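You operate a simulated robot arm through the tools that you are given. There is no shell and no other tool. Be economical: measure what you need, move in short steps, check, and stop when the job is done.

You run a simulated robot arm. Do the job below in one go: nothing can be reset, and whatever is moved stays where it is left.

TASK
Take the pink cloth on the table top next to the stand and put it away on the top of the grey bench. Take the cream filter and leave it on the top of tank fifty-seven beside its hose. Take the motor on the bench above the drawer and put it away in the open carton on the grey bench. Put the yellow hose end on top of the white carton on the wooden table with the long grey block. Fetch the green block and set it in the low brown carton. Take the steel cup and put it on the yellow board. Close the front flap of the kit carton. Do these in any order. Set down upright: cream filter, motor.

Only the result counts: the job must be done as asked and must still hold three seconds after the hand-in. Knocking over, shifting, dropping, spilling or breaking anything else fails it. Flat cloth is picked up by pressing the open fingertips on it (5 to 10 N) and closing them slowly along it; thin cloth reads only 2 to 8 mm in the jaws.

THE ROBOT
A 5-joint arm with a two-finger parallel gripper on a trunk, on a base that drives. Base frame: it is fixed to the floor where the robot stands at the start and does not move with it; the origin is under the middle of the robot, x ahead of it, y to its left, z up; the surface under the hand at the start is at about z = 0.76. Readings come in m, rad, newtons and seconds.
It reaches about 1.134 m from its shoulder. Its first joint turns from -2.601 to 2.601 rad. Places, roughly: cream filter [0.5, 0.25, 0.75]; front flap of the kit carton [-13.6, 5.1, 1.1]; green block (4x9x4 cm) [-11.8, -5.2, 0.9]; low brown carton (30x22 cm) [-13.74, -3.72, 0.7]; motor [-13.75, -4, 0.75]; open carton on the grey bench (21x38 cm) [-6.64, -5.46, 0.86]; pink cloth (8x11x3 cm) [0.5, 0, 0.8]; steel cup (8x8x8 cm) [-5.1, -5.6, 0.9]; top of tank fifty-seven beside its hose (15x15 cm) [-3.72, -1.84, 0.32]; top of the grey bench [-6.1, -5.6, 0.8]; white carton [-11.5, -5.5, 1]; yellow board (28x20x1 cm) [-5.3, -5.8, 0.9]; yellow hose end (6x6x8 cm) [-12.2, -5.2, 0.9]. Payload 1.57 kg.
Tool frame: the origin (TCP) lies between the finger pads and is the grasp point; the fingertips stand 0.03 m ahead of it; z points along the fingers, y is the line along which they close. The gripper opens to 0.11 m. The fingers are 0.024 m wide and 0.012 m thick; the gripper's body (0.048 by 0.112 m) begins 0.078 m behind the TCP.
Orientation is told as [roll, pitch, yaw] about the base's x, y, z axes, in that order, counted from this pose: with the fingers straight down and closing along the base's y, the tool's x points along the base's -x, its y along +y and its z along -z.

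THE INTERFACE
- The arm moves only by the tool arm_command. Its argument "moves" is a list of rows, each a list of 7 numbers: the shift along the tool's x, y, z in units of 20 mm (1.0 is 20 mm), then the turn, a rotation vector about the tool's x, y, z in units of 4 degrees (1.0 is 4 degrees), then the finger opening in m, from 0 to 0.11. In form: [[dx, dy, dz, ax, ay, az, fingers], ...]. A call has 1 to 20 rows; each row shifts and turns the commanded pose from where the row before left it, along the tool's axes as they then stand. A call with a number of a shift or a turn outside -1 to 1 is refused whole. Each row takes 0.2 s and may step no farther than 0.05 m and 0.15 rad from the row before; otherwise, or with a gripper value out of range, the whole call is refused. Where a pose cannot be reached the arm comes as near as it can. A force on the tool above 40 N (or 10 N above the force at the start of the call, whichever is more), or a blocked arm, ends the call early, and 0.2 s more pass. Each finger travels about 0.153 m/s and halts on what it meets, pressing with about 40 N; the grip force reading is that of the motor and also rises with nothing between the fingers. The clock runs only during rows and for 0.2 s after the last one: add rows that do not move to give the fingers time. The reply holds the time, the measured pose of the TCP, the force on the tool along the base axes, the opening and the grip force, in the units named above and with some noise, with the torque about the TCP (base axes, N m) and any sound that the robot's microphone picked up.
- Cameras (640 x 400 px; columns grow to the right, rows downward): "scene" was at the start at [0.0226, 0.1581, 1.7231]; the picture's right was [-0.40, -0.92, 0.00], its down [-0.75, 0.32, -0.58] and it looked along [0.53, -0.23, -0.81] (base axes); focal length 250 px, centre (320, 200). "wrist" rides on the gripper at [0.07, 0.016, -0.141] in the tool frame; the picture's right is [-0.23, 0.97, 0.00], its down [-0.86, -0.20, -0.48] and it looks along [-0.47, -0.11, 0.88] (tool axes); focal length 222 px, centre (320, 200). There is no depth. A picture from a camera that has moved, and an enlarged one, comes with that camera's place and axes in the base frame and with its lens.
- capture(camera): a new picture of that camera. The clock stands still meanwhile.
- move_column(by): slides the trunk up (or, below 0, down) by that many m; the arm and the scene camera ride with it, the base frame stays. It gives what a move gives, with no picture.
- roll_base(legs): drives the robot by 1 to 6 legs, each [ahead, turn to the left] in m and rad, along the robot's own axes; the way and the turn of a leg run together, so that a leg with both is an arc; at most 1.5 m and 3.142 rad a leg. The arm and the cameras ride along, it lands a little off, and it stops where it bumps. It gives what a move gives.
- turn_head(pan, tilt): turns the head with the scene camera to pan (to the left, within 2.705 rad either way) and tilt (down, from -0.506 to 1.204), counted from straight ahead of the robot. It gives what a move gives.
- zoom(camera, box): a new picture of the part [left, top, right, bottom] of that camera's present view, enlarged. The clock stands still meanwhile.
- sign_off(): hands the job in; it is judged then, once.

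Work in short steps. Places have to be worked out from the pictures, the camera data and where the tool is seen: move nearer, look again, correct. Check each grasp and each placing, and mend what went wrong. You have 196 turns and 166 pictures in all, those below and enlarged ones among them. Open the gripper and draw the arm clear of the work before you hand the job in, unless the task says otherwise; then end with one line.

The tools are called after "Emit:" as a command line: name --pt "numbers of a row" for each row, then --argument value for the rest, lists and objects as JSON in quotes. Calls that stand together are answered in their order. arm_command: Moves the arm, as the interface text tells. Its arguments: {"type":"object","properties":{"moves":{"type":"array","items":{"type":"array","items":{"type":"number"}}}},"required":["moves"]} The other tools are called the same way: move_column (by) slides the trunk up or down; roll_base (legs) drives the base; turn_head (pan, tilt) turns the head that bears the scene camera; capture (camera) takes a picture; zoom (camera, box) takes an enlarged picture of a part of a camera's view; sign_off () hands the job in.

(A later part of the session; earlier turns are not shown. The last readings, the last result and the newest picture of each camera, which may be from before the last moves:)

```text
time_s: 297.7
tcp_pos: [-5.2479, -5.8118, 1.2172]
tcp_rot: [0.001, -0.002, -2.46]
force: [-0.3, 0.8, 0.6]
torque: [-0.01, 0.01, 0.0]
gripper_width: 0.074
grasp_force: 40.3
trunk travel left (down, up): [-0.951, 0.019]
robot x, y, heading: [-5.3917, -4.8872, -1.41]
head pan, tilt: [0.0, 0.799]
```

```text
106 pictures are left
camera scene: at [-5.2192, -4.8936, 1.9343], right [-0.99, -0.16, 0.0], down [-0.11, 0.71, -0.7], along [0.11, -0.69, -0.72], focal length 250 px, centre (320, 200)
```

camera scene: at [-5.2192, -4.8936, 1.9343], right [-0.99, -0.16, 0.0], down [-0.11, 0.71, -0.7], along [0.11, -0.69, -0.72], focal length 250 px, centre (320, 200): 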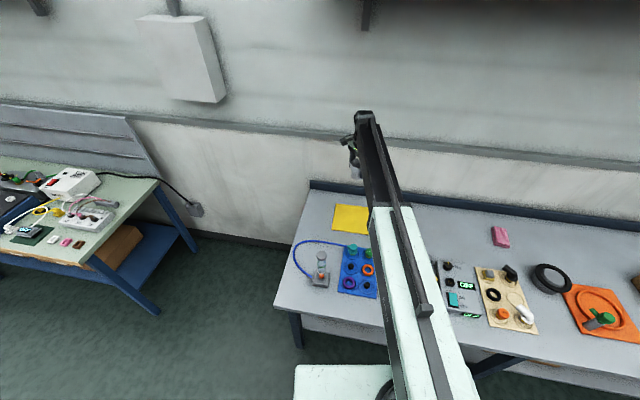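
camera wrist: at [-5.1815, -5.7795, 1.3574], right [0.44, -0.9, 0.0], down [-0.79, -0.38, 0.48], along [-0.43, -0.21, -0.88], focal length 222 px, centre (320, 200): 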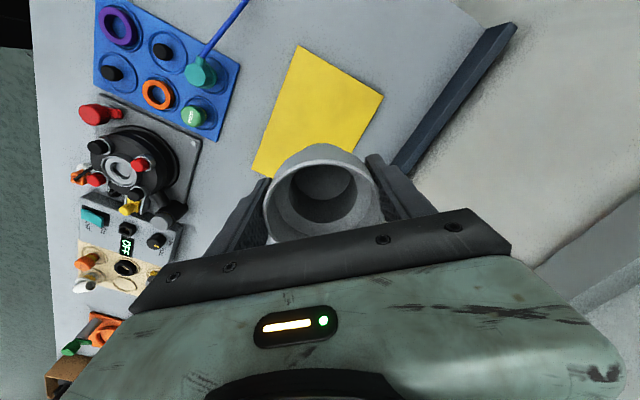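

The hand is over the middle of the board. Lowering in stages.

Emit:
move_column --by -0.2

Emit:
capture --camera "scene"

Emit:
move_column --by -0.085

Emit:
capture --camera "wrist"

```text
time_s: 299.9
tcp_pos: [-5.2475, -5.8114, 1.0159]
tcp_rot: [0.002, -0.002, -2.46]
force: [0.7, 0.6, -0.4]
torque: [-0.03, -0.01, 0.0]
gripper_width: 0.074
grasp_force: 40.1
trunk travel left (down, up): [-0.751, 0.219]
robot x, y, heading: [-5.3963, -4.8865, -1.408]
head pan, tilt: [0.0, 0.799]
```

```text
105 pictures are left
camera scene: at [-5.2193, -4.893, 1.7344], right [-0.99, -0.16, 0.0], down [-0.11, 0.71, -0.7], along [0.11, -0.69, -0.72], focal length 250 px, centre (320, 200)
```

scene: 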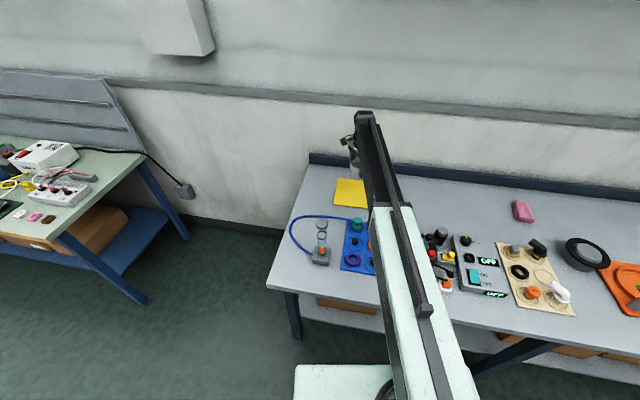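

```text
time_s: 301.1
tcp_pos: [-5.2473, -5.8115, 0.932]
tcp_rot: [0.0, -0.002, -2.458]
force: [-0.1, -0.6, -0.2]
torque: [-0.01, 0.03, 0.0]
gripper_width: 0.0741
grasp_force: 40.0
trunk travel left (down, up): [-0.666, 0.304]
robot x, y, heading: [-5.3933, -4.8871, -1.414]
head pan, tilt: [0.0, 0.799]
```

```text
104 pictures are left
camera wrist: at [-5.1817, -5.7786, 1.0728], right [0.44, -0.9, 0.0], down [-0.79, -0.38, 0.48], along [-0.43, -0.21, -0.88], focal length 222 px, centre (320, 200)
```

wrist: 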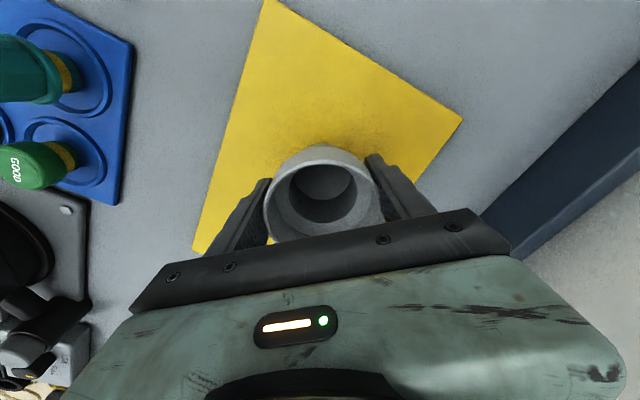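

Just above the board. Stepping down in small increments.

Emit:
move_column --by -0.009

Emit:
move_column --by -0.005

```text
time_s: 301.7
tcp_pos: [-5.2471, -5.8106, 0.9237]
tcp_rot: [0.002, -0.001, -2.46]
force: [0.0, -0.3, -0.3]
torque: [0.02, 0.01, -0.01]
gripper_width: 0.0739
grasp_force: 39.9
trunk travel left (down, up): [-0.657, 0.313]
robot x, y, heading: [-5.3948, -4.8843, -1.411]
head pan, tilt: [0.0, 0.799]
```

```text
time_s: 302.2
tcp_pos: [-5.2467, -5.8115, 0.9178]
tcp_rot: [0.002, -0.001, -2.46]
force: [0.3, 0.0, 0.0]
torque: [-0.01, -0.01, 0.0]
gripper_width: 0.0741
grasp_force: 40.2
trunk travel left (down, up): [-0.652, 0.318]
robot x, y, heading: [-5.3981, -4.8853, -1.411]
head pan, tilt: [0.0, 0.799]
```

Emit:
move_column --by -0.004

Emit:
move_column --by -0.003

```text
time_s: 302.8
tcp_pos: [-5.2464, -5.81, 0.916]
tcp_rot: [0.004, -0.004, -2.459]
force: [0.7, -6.0, 21.6]
torque: [-0.28, 0.09, 0.07]
gripper_width: 0.0736
grasp_force: 40.0
trunk travel left (down, up): [-0.648, 0.322]
robot x, y, heading: [-5.3967, -4.8858, -1.415]
head pan, tilt: [0.0, 0.799]
```

```text
time_s: 303.3
tcp_pos: [-5.2468, -5.8095, 0.9145]
tcp_rot: [0.003, -0.004, -2.459]
force: [1.3, -1.9, 24.8]
torque: [-0.07, 0.05, 0.07]
gripper_width: 0.0729
grasp_force: 39.8
trunk travel left (down, up): [-0.645, 0.325]
robot x, y, heading: [-5.3937, -4.8869, -1.414]
head pan, tilt: [0.0, 0.799]
```

Contact with the board. I'll release, raise and check.

Emit:
arm_command --pt "0 0 0 0 0 0 0.08" --pt "0 0 0 0 0 0 0.09" --pt "0 0 0 0 0 0 0.105" --pt "0 0 0 0 0 0 0.105"

Emit:
move_column --by 0.28

Emit:
capture --camera "wrist"

```text
time_s: 304.3
tcp_pos: [-5.2493, -5.8118, 0.9108]
tcp_rot: [0.002, -0.003, -2.459]
force: [0.2, -0.5, 0.3]
torque: [-0.01, 0.01, -0.03]
gripper_width: 0.105
grasp_force: 0.0
trunk travel left (down, up): [-0.645, 0.325]
robot x, y, heading: [-5.3927, -4.8833, -1.409]
head pan, tilt: [0.0, 0.799]
```

```text
time_s: 307.1
tcp_pos: [-5.2474, -5.8121, 1.1909]
tcp_rot: [0.001, -0.001, -2.461]
force: [0.0, -0.5, -0.6]
torque: [-0.01, 0.04, 0.0]
gripper_width: 0.1051
grasp_force: 0.0
trunk travel left (down, up): [-0.925, 0.045]
robot x, y, heading: [-5.3941, -4.8867, -1.417]
head pan, tilt: [0.0, 0.799]
```

```text
103 pictures are left
camera wrist: at [-5.1817, -5.7787, 1.3317], right [0.44, -0.9, 0.0], down [-0.79, -0.38, 0.48], along [-0.43, -0.21, -0.88], focal length 222 px, centre (320, 200)
```

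wrist: 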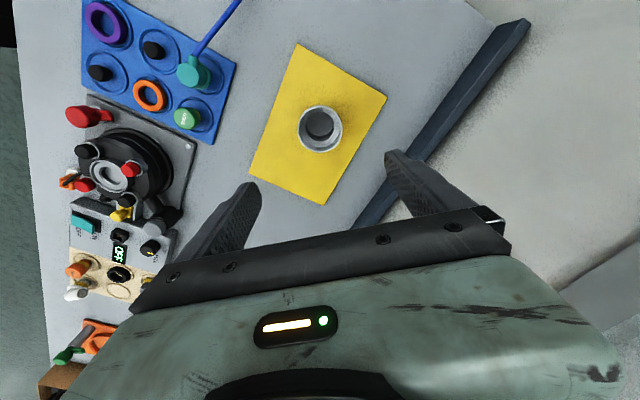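

The cup stands on the yellow board. I'll retract and head west, looking at the route first.

Emit:
arm_command --pt "0.577 -0.995 0 0 0 0 0.105" --pt "0.577 -0.995 0 0 0 0 0.105" --pt "0.577 -0.995 0 0 0 0 0.105" --pt "0.577 -0.995 0 0 0 0 0.105" --pt "0.577 -0.995 0 0 0 0 0.105" --pt "0.577 -0.995 0 0 0 0 0.105" --pt "0.577 -0.995 0 0 0 0 0.105" --pt "0.577 -0.995 0 0 0 0 0.105" --pt "0.577 -0.995 0 0 0 0 0.105" --pt "0.577 -0.995 0 0 0 0 0.105" --pt "0.577 -0.995 0 0 0 0 0.105" --pt "0.577 -0.995 0 0 0 0 0.105" --pt "0.577 -0.995 0 0 0 0 0.105" --pt "0.577 -0.995 0 0 0 0 0.105" --pt "0.577 -0.995 0 0 0 0 0.105"

Emit:
roll_base --legs '[[-0.7, 0], [0, -1.725]]'

Emit:
turn_head --pan 0 --tilt 0.25

Emit:
capture --camera "scene"

```text
time_s: 310.3
tcp_pos: [-5.3009, -5.4696, 1.191]
tcp_rot: [0.001, -0.002, -2.458]
force: [-0.2, -0.7, 0.4]
torque: [-0.02, 0.04, -0.03]
gripper_width: 0.1049
grasp_force: 0.1
trunk travel left (down, up): [-0.925, 0.045]
robot x, y, heading: [-5.393, -4.8861, -1.413]
head pan, tilt: [0.0, 0.799]
```

```text
time_s: 318.3
tcp_pos: [-6.0979, -4.2038, 1.1908]
tcp_rot: [0.003, -0.002, 2.097]
force: [-0.5, -1.0, -0.8]
torque: [0.02, -0.04, -0.01]
gripper_width: 0.105
grasp_force: 0.1
trunk travel left (down, up): [-0.925, 0.045]
robot x, y, heading: [-5.5056, -4.2192, -3.129]
head pan, tilt: [0.0, 0.799]
```

```text
time_s: 319.3
tcp_pos: [-6.0962, -4.2037, 1.1916]
tcp_rot: [0.001, -0.001, 2.095]
force: [0.6, 0.1, 0.1]
torque: [0.01, 0.02, -0.01]
gripper_width: 0.1053
grasp_force: 0.0
trunk travel left (down, up): [-0.925, 0.045]
robot x, y, heading: [-5.5031, -4.2209, -3.131]
head pan, tilt: [0.0, 0.25]
```

```text
102 pictures are left
camera scene: at [-5.5501, -4.3898, 1.9574], right [-0.01, 1.0, 0.0], down [0.25, 0.0, -0.97], along [-0.97, -0.01, -0.25], focal length 250 px, centre (320, 200)
```

scene: 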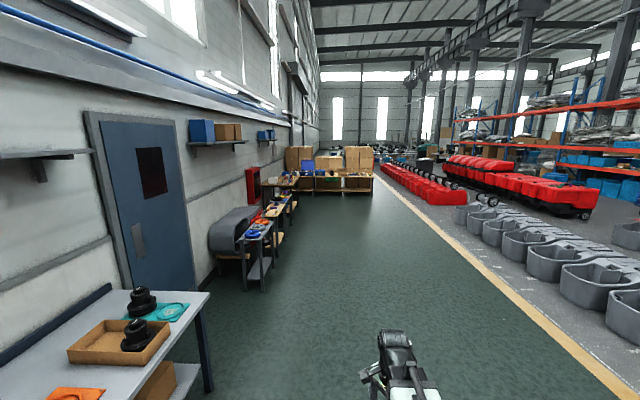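

The aisle is clear. Driving 4.5 m west and looking.

Emit:
roll_base --legs '[[1.5, 0], [1.5, 0], [1.5, 0]]'

Emit:
turn_head --pan 0.4 --tilt 0.4

Emit:
capture --camera "scene"

Emit:
turn_head --pan -0.4 --tilt 0.3

Emit:
capture --camera "scene"

```text
time_s: 340.9
tcp_pos: [-10.6305, -4.4177, 1.1907]
tcp_rot: [0.001, -0.003, 2.171]
force: [0.0, 0.4, -0.2]
torque: [0.0, 0.02, -0.03]
gripper_width: 0.1052
grasp_force: 0.1
trunk travel left (down, up): [-0.925, 0.045]
robot x, y, heading: [-10.0374, -4.3885, -3.052]
head pan, tilt: [0.0, 0.25]
```

```text
time_s: 341.8
tcp_pos: [-10.6303, -4.4192, 1.1925]
tcp_rot: [0.003, -0.002, 2.171]
force: [0.8, -1.1, -0.8]
torque: [0.03, 0.06, -0.01]
gripper_width: 0.1052
grasp_force: 0.1
trunk travel left (down, up): [-0.925, 0.045]
robot x, y, heading: [-10.0369, -4.3893, -3.051]
head pan, tilt: [0.4, 0.4]
```

```text
101 pictures are left
camera scene: at [-10.0582, -4.5975, 1.9435], right [-0.47, 0.88, 0.0], down [0.34, 0.18, -0.92], along [-0.81, -0.43, -0.39], focal length 250 px, centre (320, 200)
```

scene: 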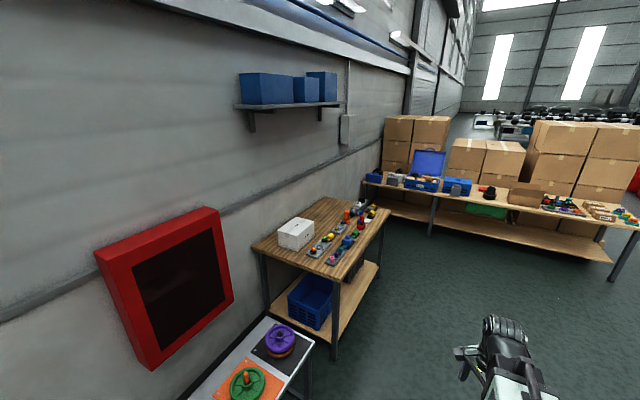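

```text
time_s: 342.9
tcp_pos: [-10.6301, -4.4185, 1.192]
tcp_rot: [0.001, -0.002, 2.17]
force: [-0.1, 0.0, 0.5]
torque: [0.01, -0.06, 0.03]
gripper_width: 0.1052
grasp_force: 0.0
trunk travel left (down, up): [-0.925, 0.045]
robot x, y, heading: [-10.0357, -4.3923, -3.056]
head pan, tilt: [-0.4, 0.3]
```

```text
100 pictures are left
camera scene: at [-10.0655, -4.5257, 1.9527], right [0.3, 0.95, 0.0], down [0.28, -0.09, -0.96], along [-0.91, 0.29, -0.3], focal length 250 px, centre (320, 200)
```

scene: 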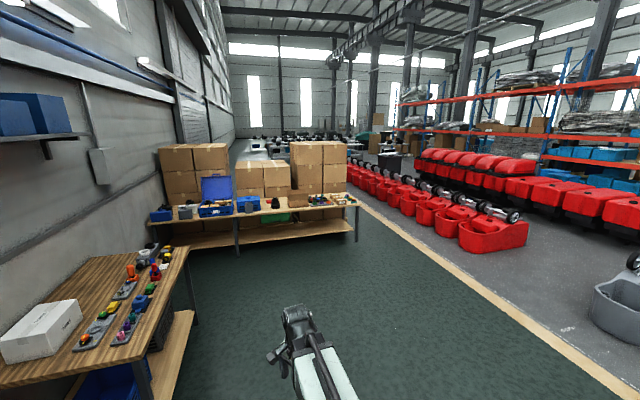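

The wooden table with the white carton is just ahead on the left. Zooming on it and on the far bench.

Emit:
turn_head --pan 0.4 --tilt 0.4

Emit:
zoom --camera "scene" --box '[250, 180, 410, 280]'

Emit:
zoom --camera "scene" --box '[360, 140, 640, 315]'

```text
time_s: 344.1
tcp_pos: [-10.6296, -4.4182, 1.1915]
tcp_rot: [0.003, -0.002, 2.169]
force: [-0.9, -0.5, -0.5]
torque: [0.0, 0.02, -0.02]
gripper_width: 0.1053
grasp_force: 0.0
trunk travel left (down, up): [-0.925, 0.045]
robot x, y, heading: [-10.0398, -4.3906, -3.055]
head pan, tilt: [0.4, 0.4]
```

```text
4.00 times, centred on (330, 230) of scene
camera zoom: at [-10.0582, -4.5975, 1.9435], right [-0.47, 0.88, 0.0], down [0.34, 0.18, -0.92], along [-0.81, -0.43, -0.39], focal length 1000 px, centre (280, 80)
```

zoom: 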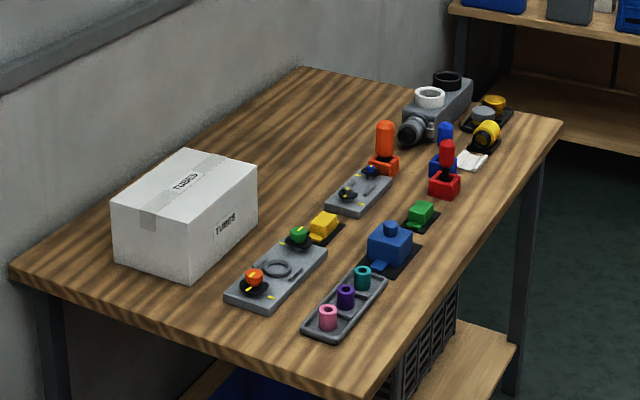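

```text
2.29 times, centred on (500, 228) of scene
camera zoom: at [-10.0582, -4.5975, 1.9435], right [-0.47, 0.88, 0.0], down [0.34, 0.18, -0.92], along [-0.81, -0.43, -0.39], focal length 571 px, centre (-91, 137)
```

zoom: 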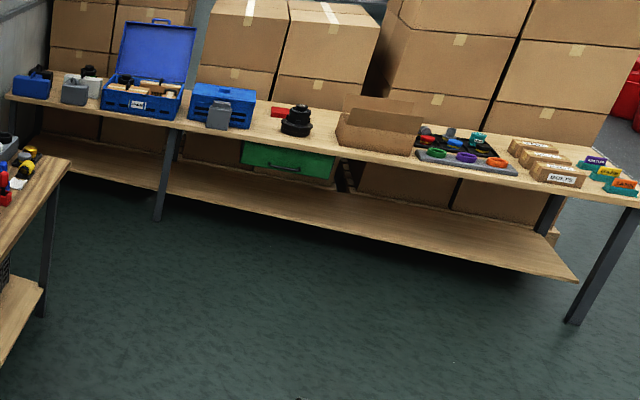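

The green block is at about (−11.78, −5.19) and the yellow hose end at (−12.17, −5.16); the table front is at y ≈ −5.05. On the far bench the motor stands above a green drawer, next to the open low carton. I'll drive to (−12.0, −4.38) and face the wooden table.

Emit:
roll_base --legs '[[0, -0.09], [1.0, 0], [1.0, 0], [0, 1.571]]'

Emit:
turn_head --pan 0 --tilt 0.8

Emit:
capture --camera "scene"

Emit:
zoom --camera "scene" --box '[180, 120, 440, 282]'

```text
time_s: 358.3
tcp_pos: [-12.0536, -4.9468, 1.1901]
tcp_rot: [0.003, -0.003, -2.645]
force: [-0.4, -0.2, 0.1]
torque: [0.03, -0.02, -0.02]
gripper_width: 0.1051
grasp_force: 0.0
trunk travel left (down, up): [-0.925, 0.045]
robot x, y, heading: [-12.0321, -4.353, -1.591]
head pan, tilt: [0.4, 0.4]
```

```text
time_s: 359.2
tcp_pos: [-12.0536, -4.9458, 1.1913]
tcp_rot: [0.002, -0.005, -2.646]
force: [0.4, 0.9, -0.5]
torque: [-0.02, 0.0, -0.01]
gripper_width: 0.1051
grasp_force: 0.0
trunk travel left (down, up): [-0.925, 0.045]
robot x, y, heading: [-12.0341, -4.3577, -1.592]
head pan, tilt: [0.0, 0.799]
```

```text
97 pictures are left
camera scene: at [-11.8614, -4.3916, 1.9084], right [-1.0, 0.02, 0.0], down [0.01, 0.72, -0.7], along [-0.01, -0.7, -0.72], focal length 250 px, centre (320, 200)
```

scene: 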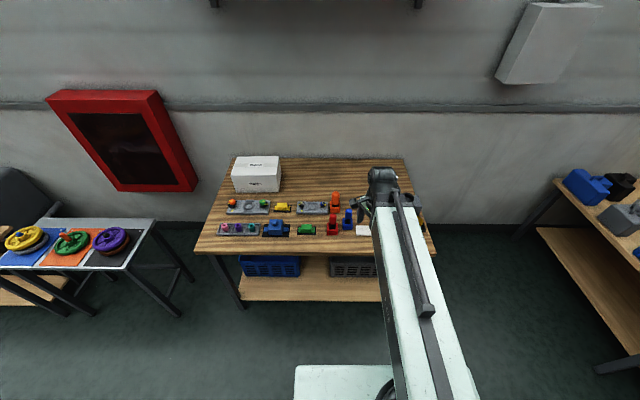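

```text
2.46 times, centred on (310, 201) of scene
camera zoom: at [-11.8614, -4.3916, 1.9084], right [-1.0, 0.02, 0.0], down [0.01, 0.72, -0.7], along [-0.01, -0.7, -0.72], focal length 615 px, centre (345, 198)
```

zoom: 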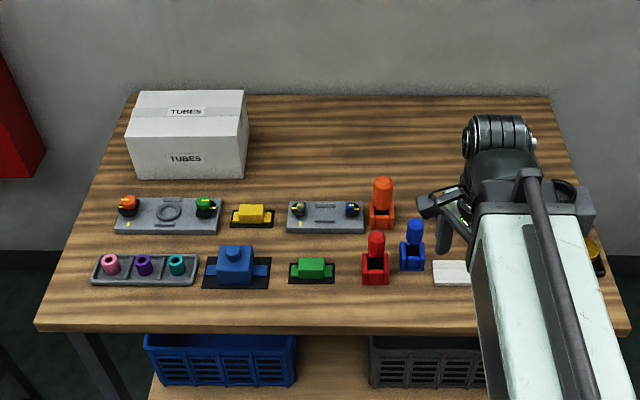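

The green block sits on a black mat. The arm hides the hose end, so I'll look with the wrist camera.

Emit:
capture --camera "wrist"

```text
95 pictures are left
camera wrist: at [-11.9832, -4.9254, 1.3318], right [0.26, -0.96, 0.0], down [-0.85, -0.23, 0.48], along [-0.46, -0.13, -0.88], focal length 222 px, centre (320, 200)
```

wrist: 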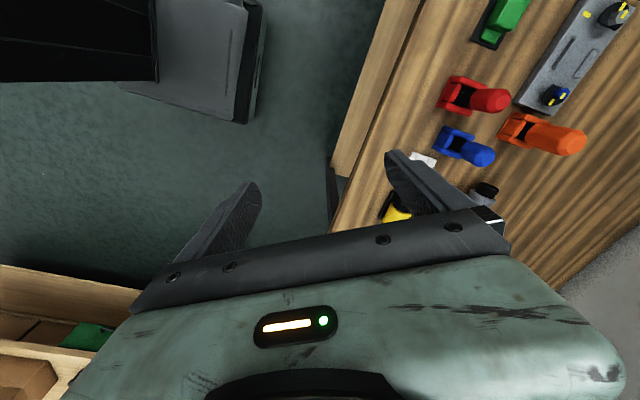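

I'll spin the hand so the camera looks away from the robot and shift west toward the hose end.

Emit:
arm_command --pt "0 0 0 0 0 -1 0.11" --pt "0 0 0 0 0 -1 0.11" --pt "0 0 0 0 0 -1 0.11" --pt "0 0 0 0 0 -1 0.11" --pt "0 0 0 0 0 -1 0.11" --pt "0 0 0 0 0 -1 0.11" --pt "0 0 0 0 0 -1 0.11" --pt "0 0 0 0 0 -1 0.11" --pt "0 0 0 0 0 -1 0.11" --pt "0 0 0 0 0 -1 0.11" --pt "0 0 0 0 0 -1 0.11" --pt "0 0 0 0 0 -1 0.11" --pt "0 0 0 0 0 -1 0.11" --pt "0 0 0 0 0 -1 0.11" --pt "0 0 0 0 0 -1 0.11" --pt "0 -1 0 0 0 0 0.11" --pt "0 -1 0 0 0 0 0.11" --pt "0 -1 0 0 0 0 0.11" --pt "0 -1 0 0 0 0 0.11" --pt "0 -1 0 0 0 0 0.11"

Emit:
capture --camera "wrist"

```text
time_s: 363.4
tcp_pos: [-12.1532, -4.9459, 1.1926]
tcp_rot: [-0.002, -0.004, -1.6]
force: [-0.1, -0.2, -0.2]
torque: [0.0, -0.03, -0.01]
gripper_width: 0.11
grasp_force: 0.0
trunk travel left (down, up): [-0.925, 0.045]
robot x, y, heading: [-12.0314, -4.3531, -1.594]
head pan, tilt: [0.0, 0.799]
```

```text
94 pictures are left
camera wrist: at [-12.1341, -4.8732, 1.3317], right [0.97, -0.25, 0.0], down [-0.22, -0.85, 0.48], along [-0.12, -0.47, -0.88], focal length 222 px, centre (320, 200)
```

wrist: 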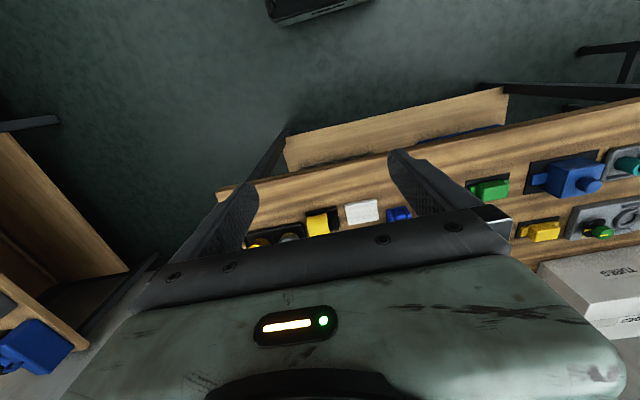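

Extending 0.14 m for a better view of the hose end.

Emit:
arm_command --pt "-1 0 0 0 0 0 0.11" --pt "-1 0 0 0 0 0 0.11" --pt "-1 0 0 0 0 0 0.11" --pt "-1 0 0 0 0 0 0.11" --pt "-1 0 0 0 0 0 0.11" --pt "-1 -0.5 0 0 0 0 0.11" --pt "-1 -0.5 0 0 0 0 0.11"

Emit:
capture --camera "wrist"

Emit:
zoom --camera "wrist" --box '[220, 100, 420, 225]'

```text
time_s: 365.0
tcp_pos: [-12.1792, -5.0832, 1.1919]
tcp_rot: [-0.002, -0.001, -1.598]
force: [-0.2, 0.3, -0.3]
torque: [0.02, -0.02, -0.03]
gripper_width: 0.11
grasp_force: 0.1
trunk travel left (down, up): [-0.925, 0.045]
robot x, y, heading: [-12.0307, -4.3564, -1.587]
head pan, tilt: [0.0, 0.799]
```

```text
93 pictures are left
camera wrist: at [-12.1595, -5.0125, 1.3316], right [0.97, -0.25, 0.0], down [-0.22, -0.85, 0.48], along [-0.12, -0.47, -0.88], focal length 222 px, centre (320, 200)
```

wrist: 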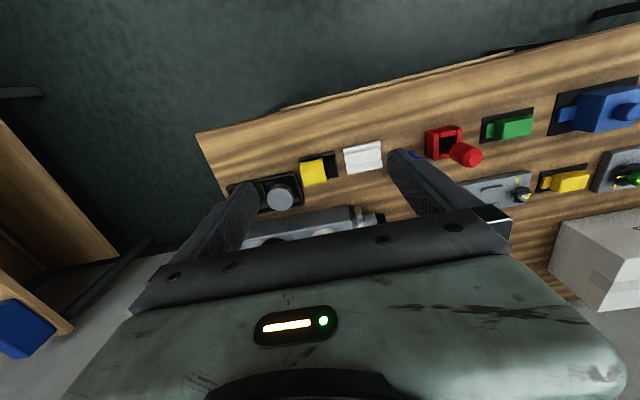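

```text
3.20 times, centred on (320, 162) of wrist
camera zoom: at [-12.1595, -5.0125, 1.3316], right [0.97, -0.25, 0.0], down [-0.22, -0.85, 0.48], along [-0.12, -0.47, -0.88], focal length 711 px, centre (320, 320)
```

zoom: 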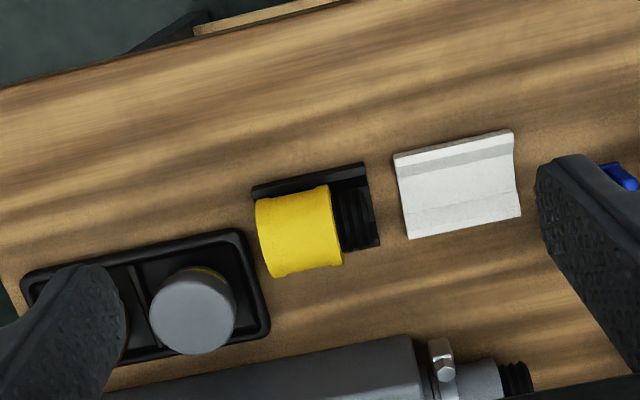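

The hose end lies with its axis along x, centred at about (−12.20, −5.175), about 6 cm across. I'll spin the jaws to close along y (opening 85 mm, because the grey block is close on the south side), then move over it.

Emit:
arm_command --pt "0 0 0 0 0 -1 0.085" --pt "0 0 0 0 0 -1 0.085" --pt "0 0 0 0 0 -1 0.085" --pt "0 0 0 0 0 -1 0.085" --pt "0 0 0 0 0 -1 0.085" --pt "0 0 0 0 0 -1 0.085" --pt "0 0 0 0 0 -1 0.085" --pt "0 0 0 0 0 -1 0.085" --pt "0 0 0 0 0 -1 0.085" --pt "0 0 0 0 0 -1 0.085" --pt "0 0 0 0 0 -1 0.085" --pt "0 0 0 0 0 -1 0.085" --pt "0 0 0 0 0 -1 0.085" --pt "0 0 0 0 0 -1 0.085" --pt "0 0 0 0 0 -1 0.085" --pt "0 0 0 0 0 -1 0.085" --pt "0 0 0 0 0 -1 0.085" --pt "0 0 0 0 0 -1 0.085" --pt "0 0 0 0 0 -1 0.085" --pt "0 0 0 0 0 -1 0.085"

Emit:
arm_command --pt "0 0 0 0 0 -1 0.085" --pt "0 0 0 0 0 -0.8 0.085" --pt "0.2 -0.9 0 0 0 0 0.085" --pt "0.2 -0.9 0 0 0 0 0.085" --pt "0.2 -0.9 0 0 0 0 0.085" --pt "0.2 -0.9 0 0 0 0 0.085" --pt "0.2 -0.9 0 0 0 0 0.085"

Emit:
capture --camera "wrist"

```text
time_s: 369.2
tcp_pos: [-12.1768, -5.083, 1.1907]
tcp_rot: [-0.004, 0.0, -0.201]
force: [-0.2, 0.2, -0.7]
torque: [-0.01, 0.04, -0.01]
gripper_width: 0.085
grasp_force: 0.1
trunk travel left (down, up): [-0.925, 0.045]
robot x, y, heading: [-12.0335, -4.3531, -1.59]
head pan, tilt: [0.0, 0.799]
```

```text
time_s: 370.8
tcp_pos: [-12.2047, -5.1694, 1.1916]
tcp_rot: [-0.003, 0.002, -0.077]
force: [-0.4, 0.5, 0.7]
torque: [-0.02, 0.0, 0.02]
gripper_width: 0.0847
grasp_force: 0.0
trunk travel left (down, up): [-0.925, 0.045]
robot x, y, heading: [-12.0296, -4.3552, -1.59]
head pan, tilt: [0.0, 0.799]
```

```text
91 pictures are left
camera wrist: at [-12.2722, -5.1471, 1.3318], right [0.3, 0.95, 0.0], down [0.84, -0.26, 0.48], along [0.46, -0.15, -0.88], focal length 222 px, centre (320, 200)
```

wrist: 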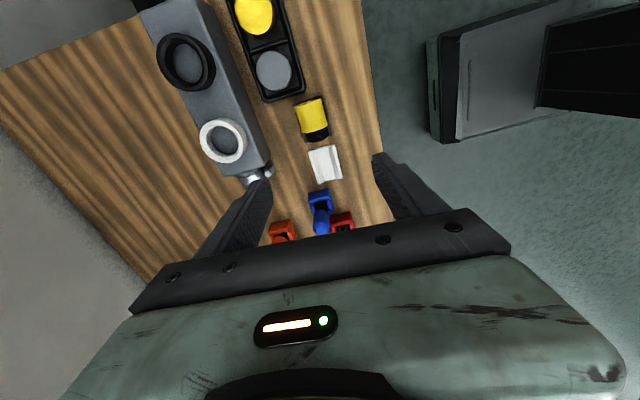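

The object is under the hand. Lowering to about z 1.02 for a closer look.

Emit:
move_column --by -0.17

Emit:
capture --camera "wrist"

Emit:
capture --camera "scene"

```text
time_s: 372.7
tcp_pos: [-12.2047, -5.1695, 1.0211]
tcp_rot: [-0.002, 0.001, -0.078]
force: [0.9, -0.1, -1.0]
torque: [0.01, 0.01, 0.02]
gripper_width: 0.0851
grasp_force: 0.0
trunk travel left (down, up): [-0.755, 0.215]
robot x, y, heading: [-12.0347, -4.3538, -1.586]
head pan, tilt: [0.0, 0.799]
```

```text
90 pictures are left
camera wrist: at [-12.2721, -5.1465, 1.162], right [0.3, 0.95, 0.0], down [0.84, -0.26, 0.48], along [0.46, -0.15, -0.88], focal length 222 px, centre (320, 200)
```

wrist: 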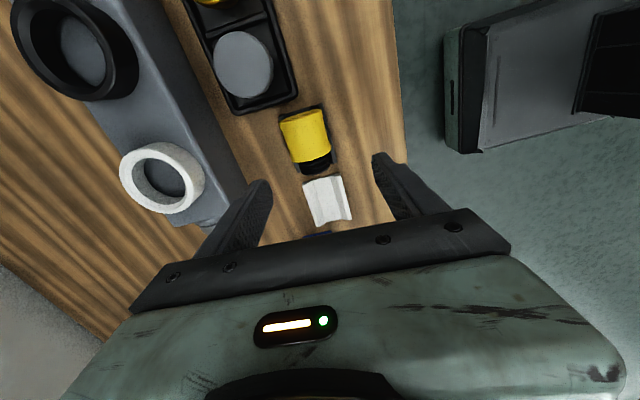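

```text
89 pictures are left
camera scene: at [-11.8618, -4.3916, 1.7384], right [-1.0, 0.02, 0.0], down [0.02, 0.72, -0.7], along [-0.01, -0.7, -0.72], focal length 250 px, centre (320, 200)
```

scene: 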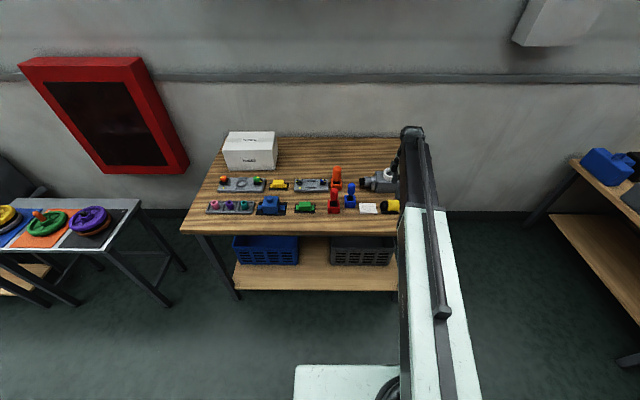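

Triangulating gives the axis at y ≈ −5.182, x centre −12.203, top z ≈ 0.91. I'll shift 12 mm south, narrow the jaws to 78 mm, and lower in stages.

Emit:
arm_command --pt "0 -0.6 0 0 0 0 0.078" --pt "0 0 0 0 0 0 0.078"

Emit:
move_column --by -0.085

Emit:
zoom --camera "wrist" --box '[160, 80, 480, 280]'

```text
time_s: 373.3
tcp_pos: [-12.2057, -5.1813, 1.0211]
tcp_rot: [-0.005, 0.002, -0.078]
force: [0.0, 0.5, -0.1]
torque: [0.0, 0.01, -0.03]
gripper_width: 0.0778
grasp_force: 0.0
trunk travel left (down, up): [-0.755, 0.215]
robot x, y, heading: [-12.0325, -4.3534, -1.589]
head pan, tilt: [0.0, 0.799]
```

```text
time_s: 374.5
tcp_pos: [-12.2059, -5.1826, 0.9362]
tcp_rot: [-0.003, 0.002, -0.077]
force: [-0.1, 0.2, -0.4]
torque: [-0.01, -0.01, 0.0]
gripper_width: 0.0778
grasp_force: 0.1
trunk travel left (down, up): [-0.67, 0.3]
robot x, y, heading: [-12.0295, -4.3516, -1.592]
head pan, tilt: [0.0, 0.799]
```

```text
2.00 times, centred on (320, 180) of wrist
camera zoom: at [-12.2724, -5.159, 1.077], right [0.3, 0.95, 0.0], down [0.84, -0.26, 0.48], along [0.46, -0.15, -0.88], focal length 444 px, centre (320, 240)
```

zoom: 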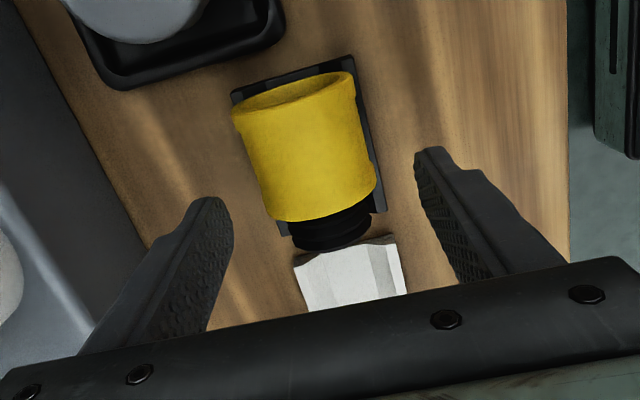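

The hose end is well centred between the fingers. Lowering 45 mm and closing.

Emit:
move_column --by -0.043

Emit:
arm_command --pt "0 0 0 0 0 0 0.07" --pt "0 0 0 0 0 0 0.062" --pt "0 0 0 0 0 0 0.055" --pt "0 0 0 0 0 0 0.048" --pt "0 0 0 0 0 0 0.045" --pt "0 0 0 0 0 0 0.045"

Emit:
zoom --camera "wrist" --box '[160, 80, 480, 280]'

```text
time_s: 375.4
tcp_pos: [-12.2046, -5.1829, 0.8943]
tcp_rot: [-0.004, 0.001, -0.076]
force: [0.3, 0.7, 0.0]
torque: [0.0, -0.01, -0.04]
gripper_width: 0.0781
grasp_force: 0.2
trunk travel left (down, up): [-0.627, 0.343]
robot x, y, heading: [-12.0317, -4.3508, -1.59]
head pan, tilt: [0.0, 0.799]
```

```text
time_s: 376.8
tcp_pos: [-12.2053, -5.1826, 0.8941]
tcp_rot: [-0.003, 0.002, -0.077]
force: [-0.5, -4.5, 4.3]
torque: [-0.13, 0.09, 0.18]
gripper_width: 0.0504
grasp_force: 40.2
trunk travel left (down, up): [-0.627, 0.343]
robot x, y, heading: [-12.0313, -4.3529, -1.591]
head pan, tilt: [0.0, 0.799]
```

```text
2.00 times, centred on (320, 180) of wrist
camera zoom: at [-12.2723, -5.1593, 1.034], right [0.3, 0.95, 0.0], down [0.84, -0.26, 0.48], along [0.46, -0.15, -0.88], focal length 444 px, centre (320, 240)
```

zoom: 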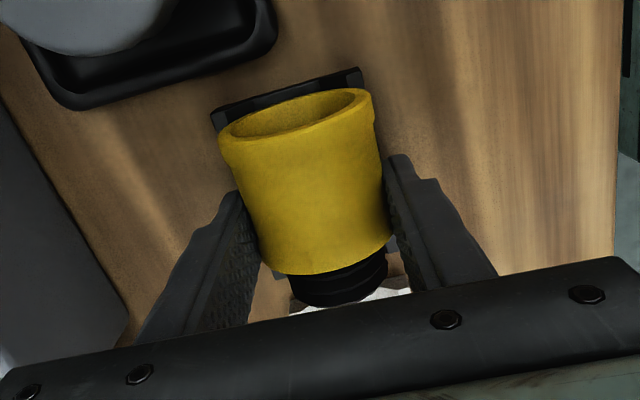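

Gripped at 50 mm. Lifting and checking.

Emit:
move_column --by 0.06

Emit:
zoom --camera "wrist" --box '[160, 80, 480, 280]'

Emit:
zoom --camera "scene" --box '[180, 120, 440, 282]'

```text
time_s: 377.8
tcp_pos: [-12.2054, -5.182, 0.9514]
tcp_rot: [-0.003, 0.003, -0.077]
force: [-0.3, 1.3, -0.9]
torque: [-0.02, 0.03, 0.01]
gripper_width: 0.0502
grasp_force: 40.1
trunk travel left (down, up): [-0.687, 0.283]
robot x, y, heading: [-12.0311, -4.3522, -1.596]
head pan, tilt: [0.0, 0.799]
```

```text
2.00 times, centred on (320, 180) of wrist
camera zoom: at [-12.2724, -5.1592, 1.0938], right [0.3, 0.95, 0.0], down [0.84, -0.26, 0.48], along [0.46, -0.15, -0.88], focal length 444 px, centre (320, 240)
```

zoom: 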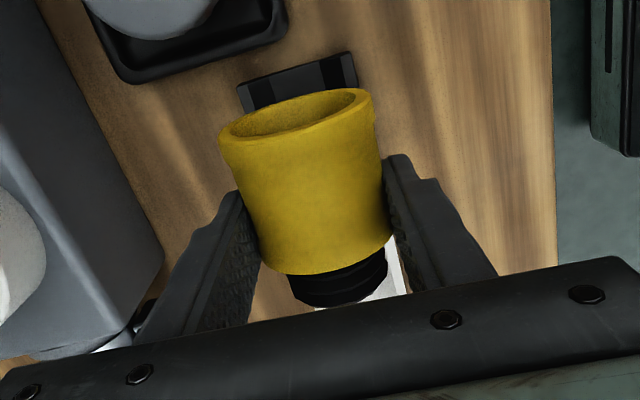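

```text
2.46 times, centred on (310, 201) of scene
camera zoom: at [-11.8618, -4.3918, 1.6704], right [-1.0, 0.02, 0.0], down [0.02, 0.72, -0.7], along [-0.01, -0.7, -0.72], focal length 615 px, centre (345, 198)
```

zoom: 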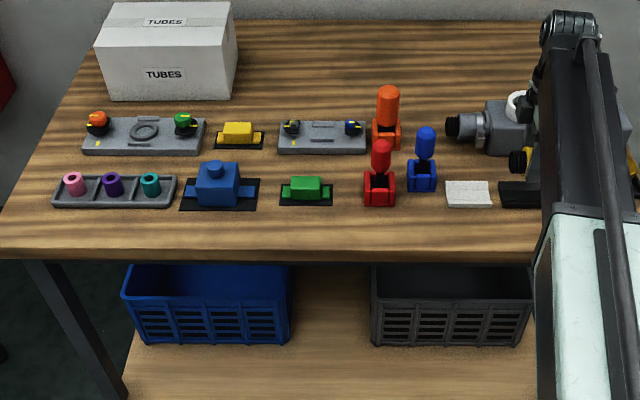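

The hose end is held and the mat stayed in place. The carton's top centre is at about (−11.52, −5.585), z ≈ 0.99. I'll raise, retract a bit, and shift the robot east in front of the carton.

Emit:
move_column --by 0.25

Emit:
arm_command --pt "-0.6 1 0 0 0 0 0.045" --pt "-0.6 1 0 0 0 0 0.045" --pt "-0.6 1 0 0 0 0 0.045" --pt "-0.6 1 0 0 0 0 0.045" --pt "-0.6 1 0 0 0 0 0.045" --pt "-0.6 1 0 0 0 0 0.045" --pt "-0.6 1 0 0 0 0 0.045" --pt "-0.6 1 0 0 0 0 0.045" --pt "-0.6 1 0 0 0 0 0.045" --pt "-0.6 1 0 0 0 0 0.045"

Emit:
roll_base --legs '[[-0.1, 0], [0, 1.59], [0.5, 0], [0, -1.571], [0.38, 0]]'

Emit:
capture --camera "scene"

```text
time_s: 380.3
tcp_pos: [-12.2049, -5.1817, 1.2041]
tcp_rot: [-0.003, 0.001, -0.077]
force: [0.1, -0.3, -1.2]
torque: [0.02, 0.0, -0.05]
gripper_width: 0.0503
grasp_force: 40.3
trunk travel left (down, up): [-0.937, 0.033]
robot x, y, heading: [-12.0304, -4.3571, -1.595]
head pan, tilt: [0.0, 0.799]
```

```text
time_s: 382.5
tcp_pos: [-12.0718, -4.9899, 1.2041]
tcp_rot: [-0.004, 0.001, -0.078]
force: [-0.3, -0.3, -0.4]
torque: [0.01, -0.02, -0.01]
gripper_width: 0.0501
grasp_force: 39.9
trunk travel left (down, up): [-0.937, 0.033]
robot x, y, heading: [-12.0321, -4.351, -1.595]
head pan, tilt: [0.0, 0.799]
```

```text
time_s: 395.8
tcp_pos: [-11.5135, -5.2533, 1.2025]
tcp_rot: [-0.002, 0.002, 0.01]
force: [0.2, -0.6, -0.5]
torque: [0.01, -0.02, -0.02]
gripper_width: 0.0501
grasp_force: 40.1
trunk travel left (down, up): [-0.937, 0.033]
robot x, y, heading: [-11.5209, -4.6111, -1.514]
head pan, tilt: [0.0, 0.799]
```

```text
84 pictures are left
camera scene: at [-11.3497, -4.6385, 1.9204], right [-1.0, -0.06, 0.0], down [-0.04, 0.72, -0.7], along [0.04, -0.69, -0.72], focal length 250 px, centre (320, 200)
```

scene: 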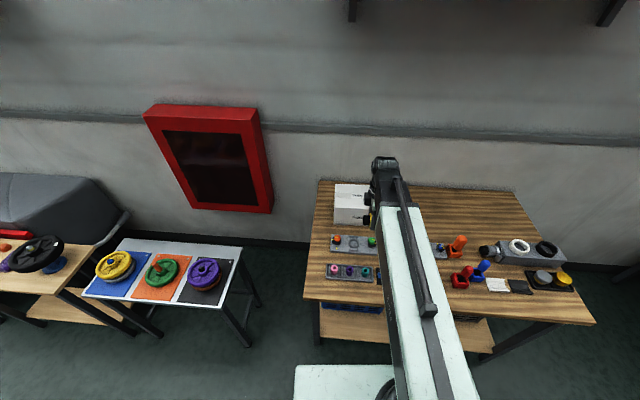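

Nudge 5 cm ahead and extend over the carton top.

Emit:
roll_base --legs '[[0.05, 0]]'

Emit:
arm_command --pt "0 -1 0 0 0 0 0.045" --pt "0 -1 0 0 0 0 0.045" --pt "0 -1 0 0 0 0 0.045" --pt "0 -1 0 0 0 0 0.045" --pt "0 -1 0 0 0 0 0.045" --pt "0 -1 0 0 0 0 0.045" --pt "0 -1 0 0 0 0 0.045" --pt "0 -1 0 0 0 0 0.045" --pt "0 -1 0 0 0 0 0.045" --pt "0 -1 0 0 0 0 0.045" --pt "0 -1 0 0 0 0 0.045" --pt "0 -1 0 0 0 0 0.045" --pt "0 -1 0 0 0 0 0.045" --pt "0 -1 0 0 0 0 0.045"

Emit:
capture --camera "wrist"

Emit:
capture --camera "scene"

```text
time_s: 396.7
tcp_pos: [-11.5098, -5.3004, 1.2023]
tcp_rot: [-0.002, 0.0, 0.012]
force: [-0.6, 0.0, -0.1]
torque: [0.02, 0.01, 0.0]
gripper_width: 0.0503
grasp_force: 40.1
trunk travel left (down, up): [-0.937, 0.033]
robot x, y, heading: [-11.5194, -4.6643, -1.513]
head pan, tilt: [0.0, 0.799]
```

```text
time_s: 399.7
tcp_pos: [-11.5041, -5.5809, 1.2026]
tcp_rot: [-0.002, 0.0, 0.014]
force: [-0.1, -0.2, -0.6]
torque: [0.0, -0.04, 0.01]
gripper_width: 0.0503
grasp_force: 39.9
trunk travel left (down, up): [-0.937, 0.033]
robot x, y, heading: [-11.5159, -4.6593, -1.511]
head pan, tilt: [0.0, 0.799]
```

```text
83 pictures are left
camera wrist: at [-11.5735, -5.5646, 1.3436], right [0.22, 0.98, 0.0], down [0.86, -0.19, 0.48], along [0.47, -0.11, -0.88], focal length 222 px, centre (320, 200)
```

wrist: 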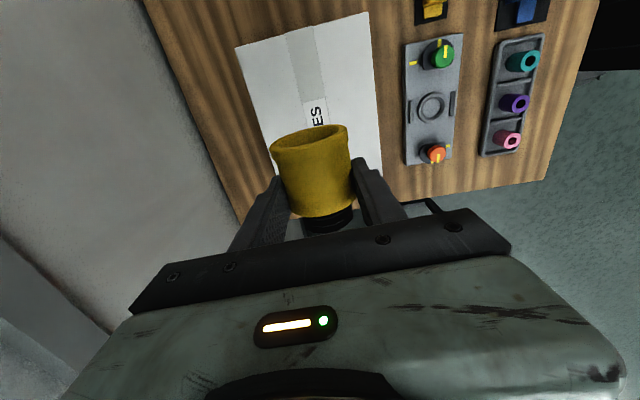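

```text
82 pictures are left
camera scene: at [-11.3471, -4.6859, 1.9203], right [-1.0, -0.06, 0.0], down [-0.04, 0.72, -0.7], along [0.04, -0.7, -0.72], focal length 250 px, centre (320, 200)
```

scene: 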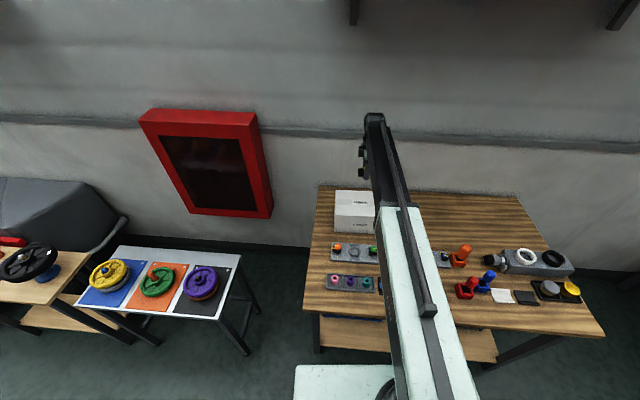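

The carton top spans x −11.63 to −11.37, y −5.67 to −5.49, so the hand is centred. Lowering in stages to contact.

Emit:
move_column --by -0.135

Emit:
capture --camera "wrist"

Emit:
zoom --camera "scene" --box '[280, 80, 460, 192]'

```text
time_s: 401.4
tcp_pos: [-11.5042, -5.5811, 1.0687]
tcp_rot: [-0.004, 0.001, 0.012]
force: [-1.2, 0.0, -0.2]
torque: [-0.01, 0.0, -0.02]
gripper_width: 0.0501
grasp_force: 39.6
trunk travel left (down, up): [-0.802, 0.168]
robot x, y, heading: [-11.5181, -4.6659, -1.512]
head pan, tilt: [0.0, 0.799]
```

```text
81 pictures are left
camera wrist: at [-11.5735, -5.5638, 1.209], right [0.22, 0.98, 0.0], down [0.86, -0.19, 0.48], along [0.47, -0.11, -0.88], focal length 222 px, centre (320, 200)
```

wrist: 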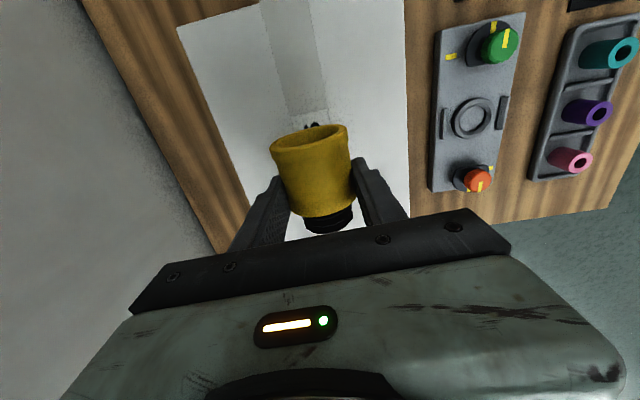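

```text
3.56 times, centred on (370, 136) of scene
camera zoom: at [-11.3472, -4.6853, 1.7854], right [-1.0, -0.06, 0.0], down [-0.04, 0.72, -0.7], along [0.04, -0.7, -0.72], focal length 889 px, centre (142, 428)
```

zoom: 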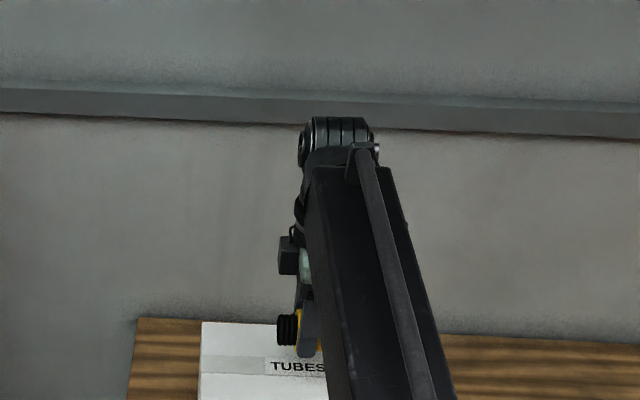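

Close to the top now; small steps with force checks.

Emit:
move_column --by -0.015

Emit:
move_column --by -0.007

Emit:
move_column --by -0.005

```text
time_s: 402.0
tcp_pos: [-11.5057, -5.5811, 1.054]
tcp_rot: [-0.005, 0.002, 0.015]
force: [-0.6, -0.2, -0.6]
torque: [-0.02, 0.02, -0.01]
gripper_width: 0.0502
grasp_force: 40.1
trunk travel left (down, up): [-0.787, 0.183]
robot x, y, heading: [-11.5198, -4.6586, -1.513]
head pan, tilt: [0.0, 0.799]
```

```text
time_s: 402.5
tcp_pos: [-11.5065, -5.5792, 1.0462]
tcp_rot: [-0.004, 0.002, 0.012]
force: [-0.2, -0.1, 0.2]
torque: [-0.01, -0.02, -0.03]
gripper_width: 0.0502
grasp_force: 39.9
trunk travel left (down, up): [-0.78, 0.19]
robot x, y, heading: [-11.5198, -4.6608, -1.51]
head pan, tilt: [0.0, 0.799]
```

```text
time_s: 403.1
tcp_pos: [-11.5048, -5.5807, 1.0416]
tcp_rot: [-0.004, 0.002, 0.012]
force: [0.4, 0.0, -1.2]
torque: [0.0, 0.01, 0.03]
gripper_width: 0.0502
grasp_force: 40.1
trunk travel left (down, up): [-0.775, 0.195]
robot x, y, heading: [-11.5229, -4.658, -1.511]
head pan, tilt: [0.0, 0.799]
```

Emit:
move_column --by -0.005

Emit:
move_column --by -0.004

Emit:
move_column --by -0.004

```text
time_s: 403.6
tcp_pos: [-11.5042, -5.5816, 1.036]
tcp_rot: [-0.005, 0.004, 0.012]
force: [-0.3, 0.2, -0.1]
torque: [0.01, -0.01, 0.02]
gripper_width: 0.0501
grasp_force: 40.9
trunk travel left (down, up): [-0.77, 0.2]
robot x, y, heading: [-11.5189, -4.6615, -1.512]
head pan, tilt: [0.0, 0.799]
```

```text
time_s: 404.1
tcp_pos: [-11.5054, -5.5806, 1.0316]
tcp_rot: [-0.003, 0.002, 0.013]
force: [0.6, 0.6, -0.8]
torque: [-0.03, -0.02, 0.0]
gripper_width: 0.0502
grasp_force: 39.9
trunk travel left (down, up): [-0.766, 0.204]
robot x, y, heading: [-11.5175, -4.6572, -1.515]
head pan, tilt: [0.0, 0.799]
```

```text
time_s: 404.7
tcp_pos: [-11.5048, -5.5803, 1.0296]
tcp_rot: [-0.006, 0.001, 0.013]
force: [-0.9, -5.9, 13.1]
torque: [-0.14, -0.09, 0.01]
gripper_width: 0.0501
grasp_force: 40.5
trunk travel left (down, up): [-0.762, 0.208]
robot x, y, heading: [-11.5185, -4.6632, -1.512]
head pan, tilt: [0.0, 0.799]
```

Contact at 1.030. Releasing slowly so it doesn't roll.

Emit:
arm_command --pt "0 0 0 0 0 0 0.052" --pt "0 0 0 0 0 0 0.056" --pt "0 0 0 0 0 0 0.06" --pt "0 0 0 0 0 0 0.066" --pt "0 0 0 0 0 0 0.074" --pt "0 0 0 0 0 0 0.078"

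Emit:
capture --camera "wrist"

```text
time_s: 406.1
tcp_pos: [-11.5045, -5.5809, 1.0284]
tcp_rot: [-0.003, 0.0, 0.011]
force: [0.9, -0.8, -0.4]
torque: [0.0, 0.0, -0.01]
gripper_width: 0.0779
grasp_force: 0.0
trunk travel left (down, up): [-0.762, 0.208]
robot x, y, heading: [-11.5183, -4.6616, -1.509]
head pan, tilt: [0.0, 0.799]
```

```text
79 pictures are left
camera wrist: at [-11.5735, -5.5638, 1.1689], right [0.22, 0.98, 0.0], down [0.86, -0.19, 0.48], along [0.47, -0.11, -0.88], focal length 222 px, centre (320, 200)
```

wrist: 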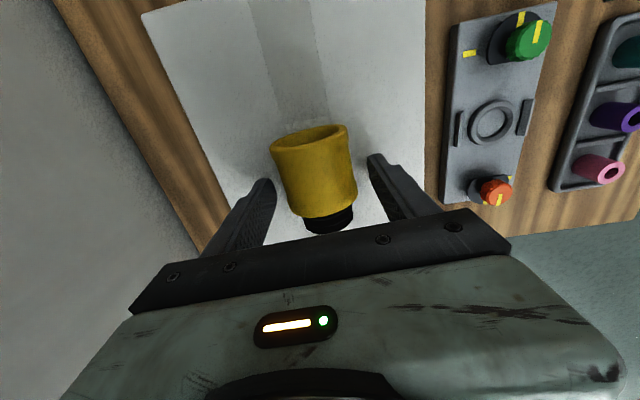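

It rests steadily. Raising straight up and rechecking.

Emit:
move_column --by 0.17

Emit:
capture --camera "wrist"

```text
time_s: 408.0
tcp_pos: [-11.5051, -5.5808, 1.1975]
tcp_rot: [-0.004, 0.003, 0.013]
force: [-0.5, 1.3, 0.4]
torque: [0.03, -0.02, 0.02]
gripper_width: 0.078
grasp_force: 0.3
trunk travel left (down, up): [-0.932, 0.038]
robot x, y, heading: [-11.5206, -4.6635, -1.513]
head pan, tilt: [0.0, 0.799]
```

```text
78 pictures are left
camera wrist: at [-11.5735, -5.5639, 1.3388], right [0.22, 0.98, 0.0], down [0.86, -0.19, 0.48], along [0.47, -0.11, -0.88], focal length 222 px, centre (320, 200)
```

wrist: 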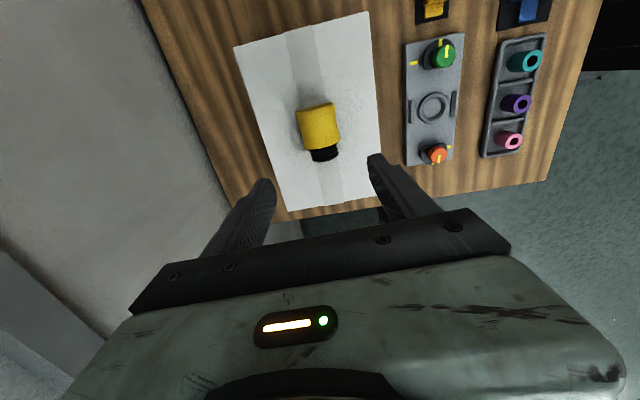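

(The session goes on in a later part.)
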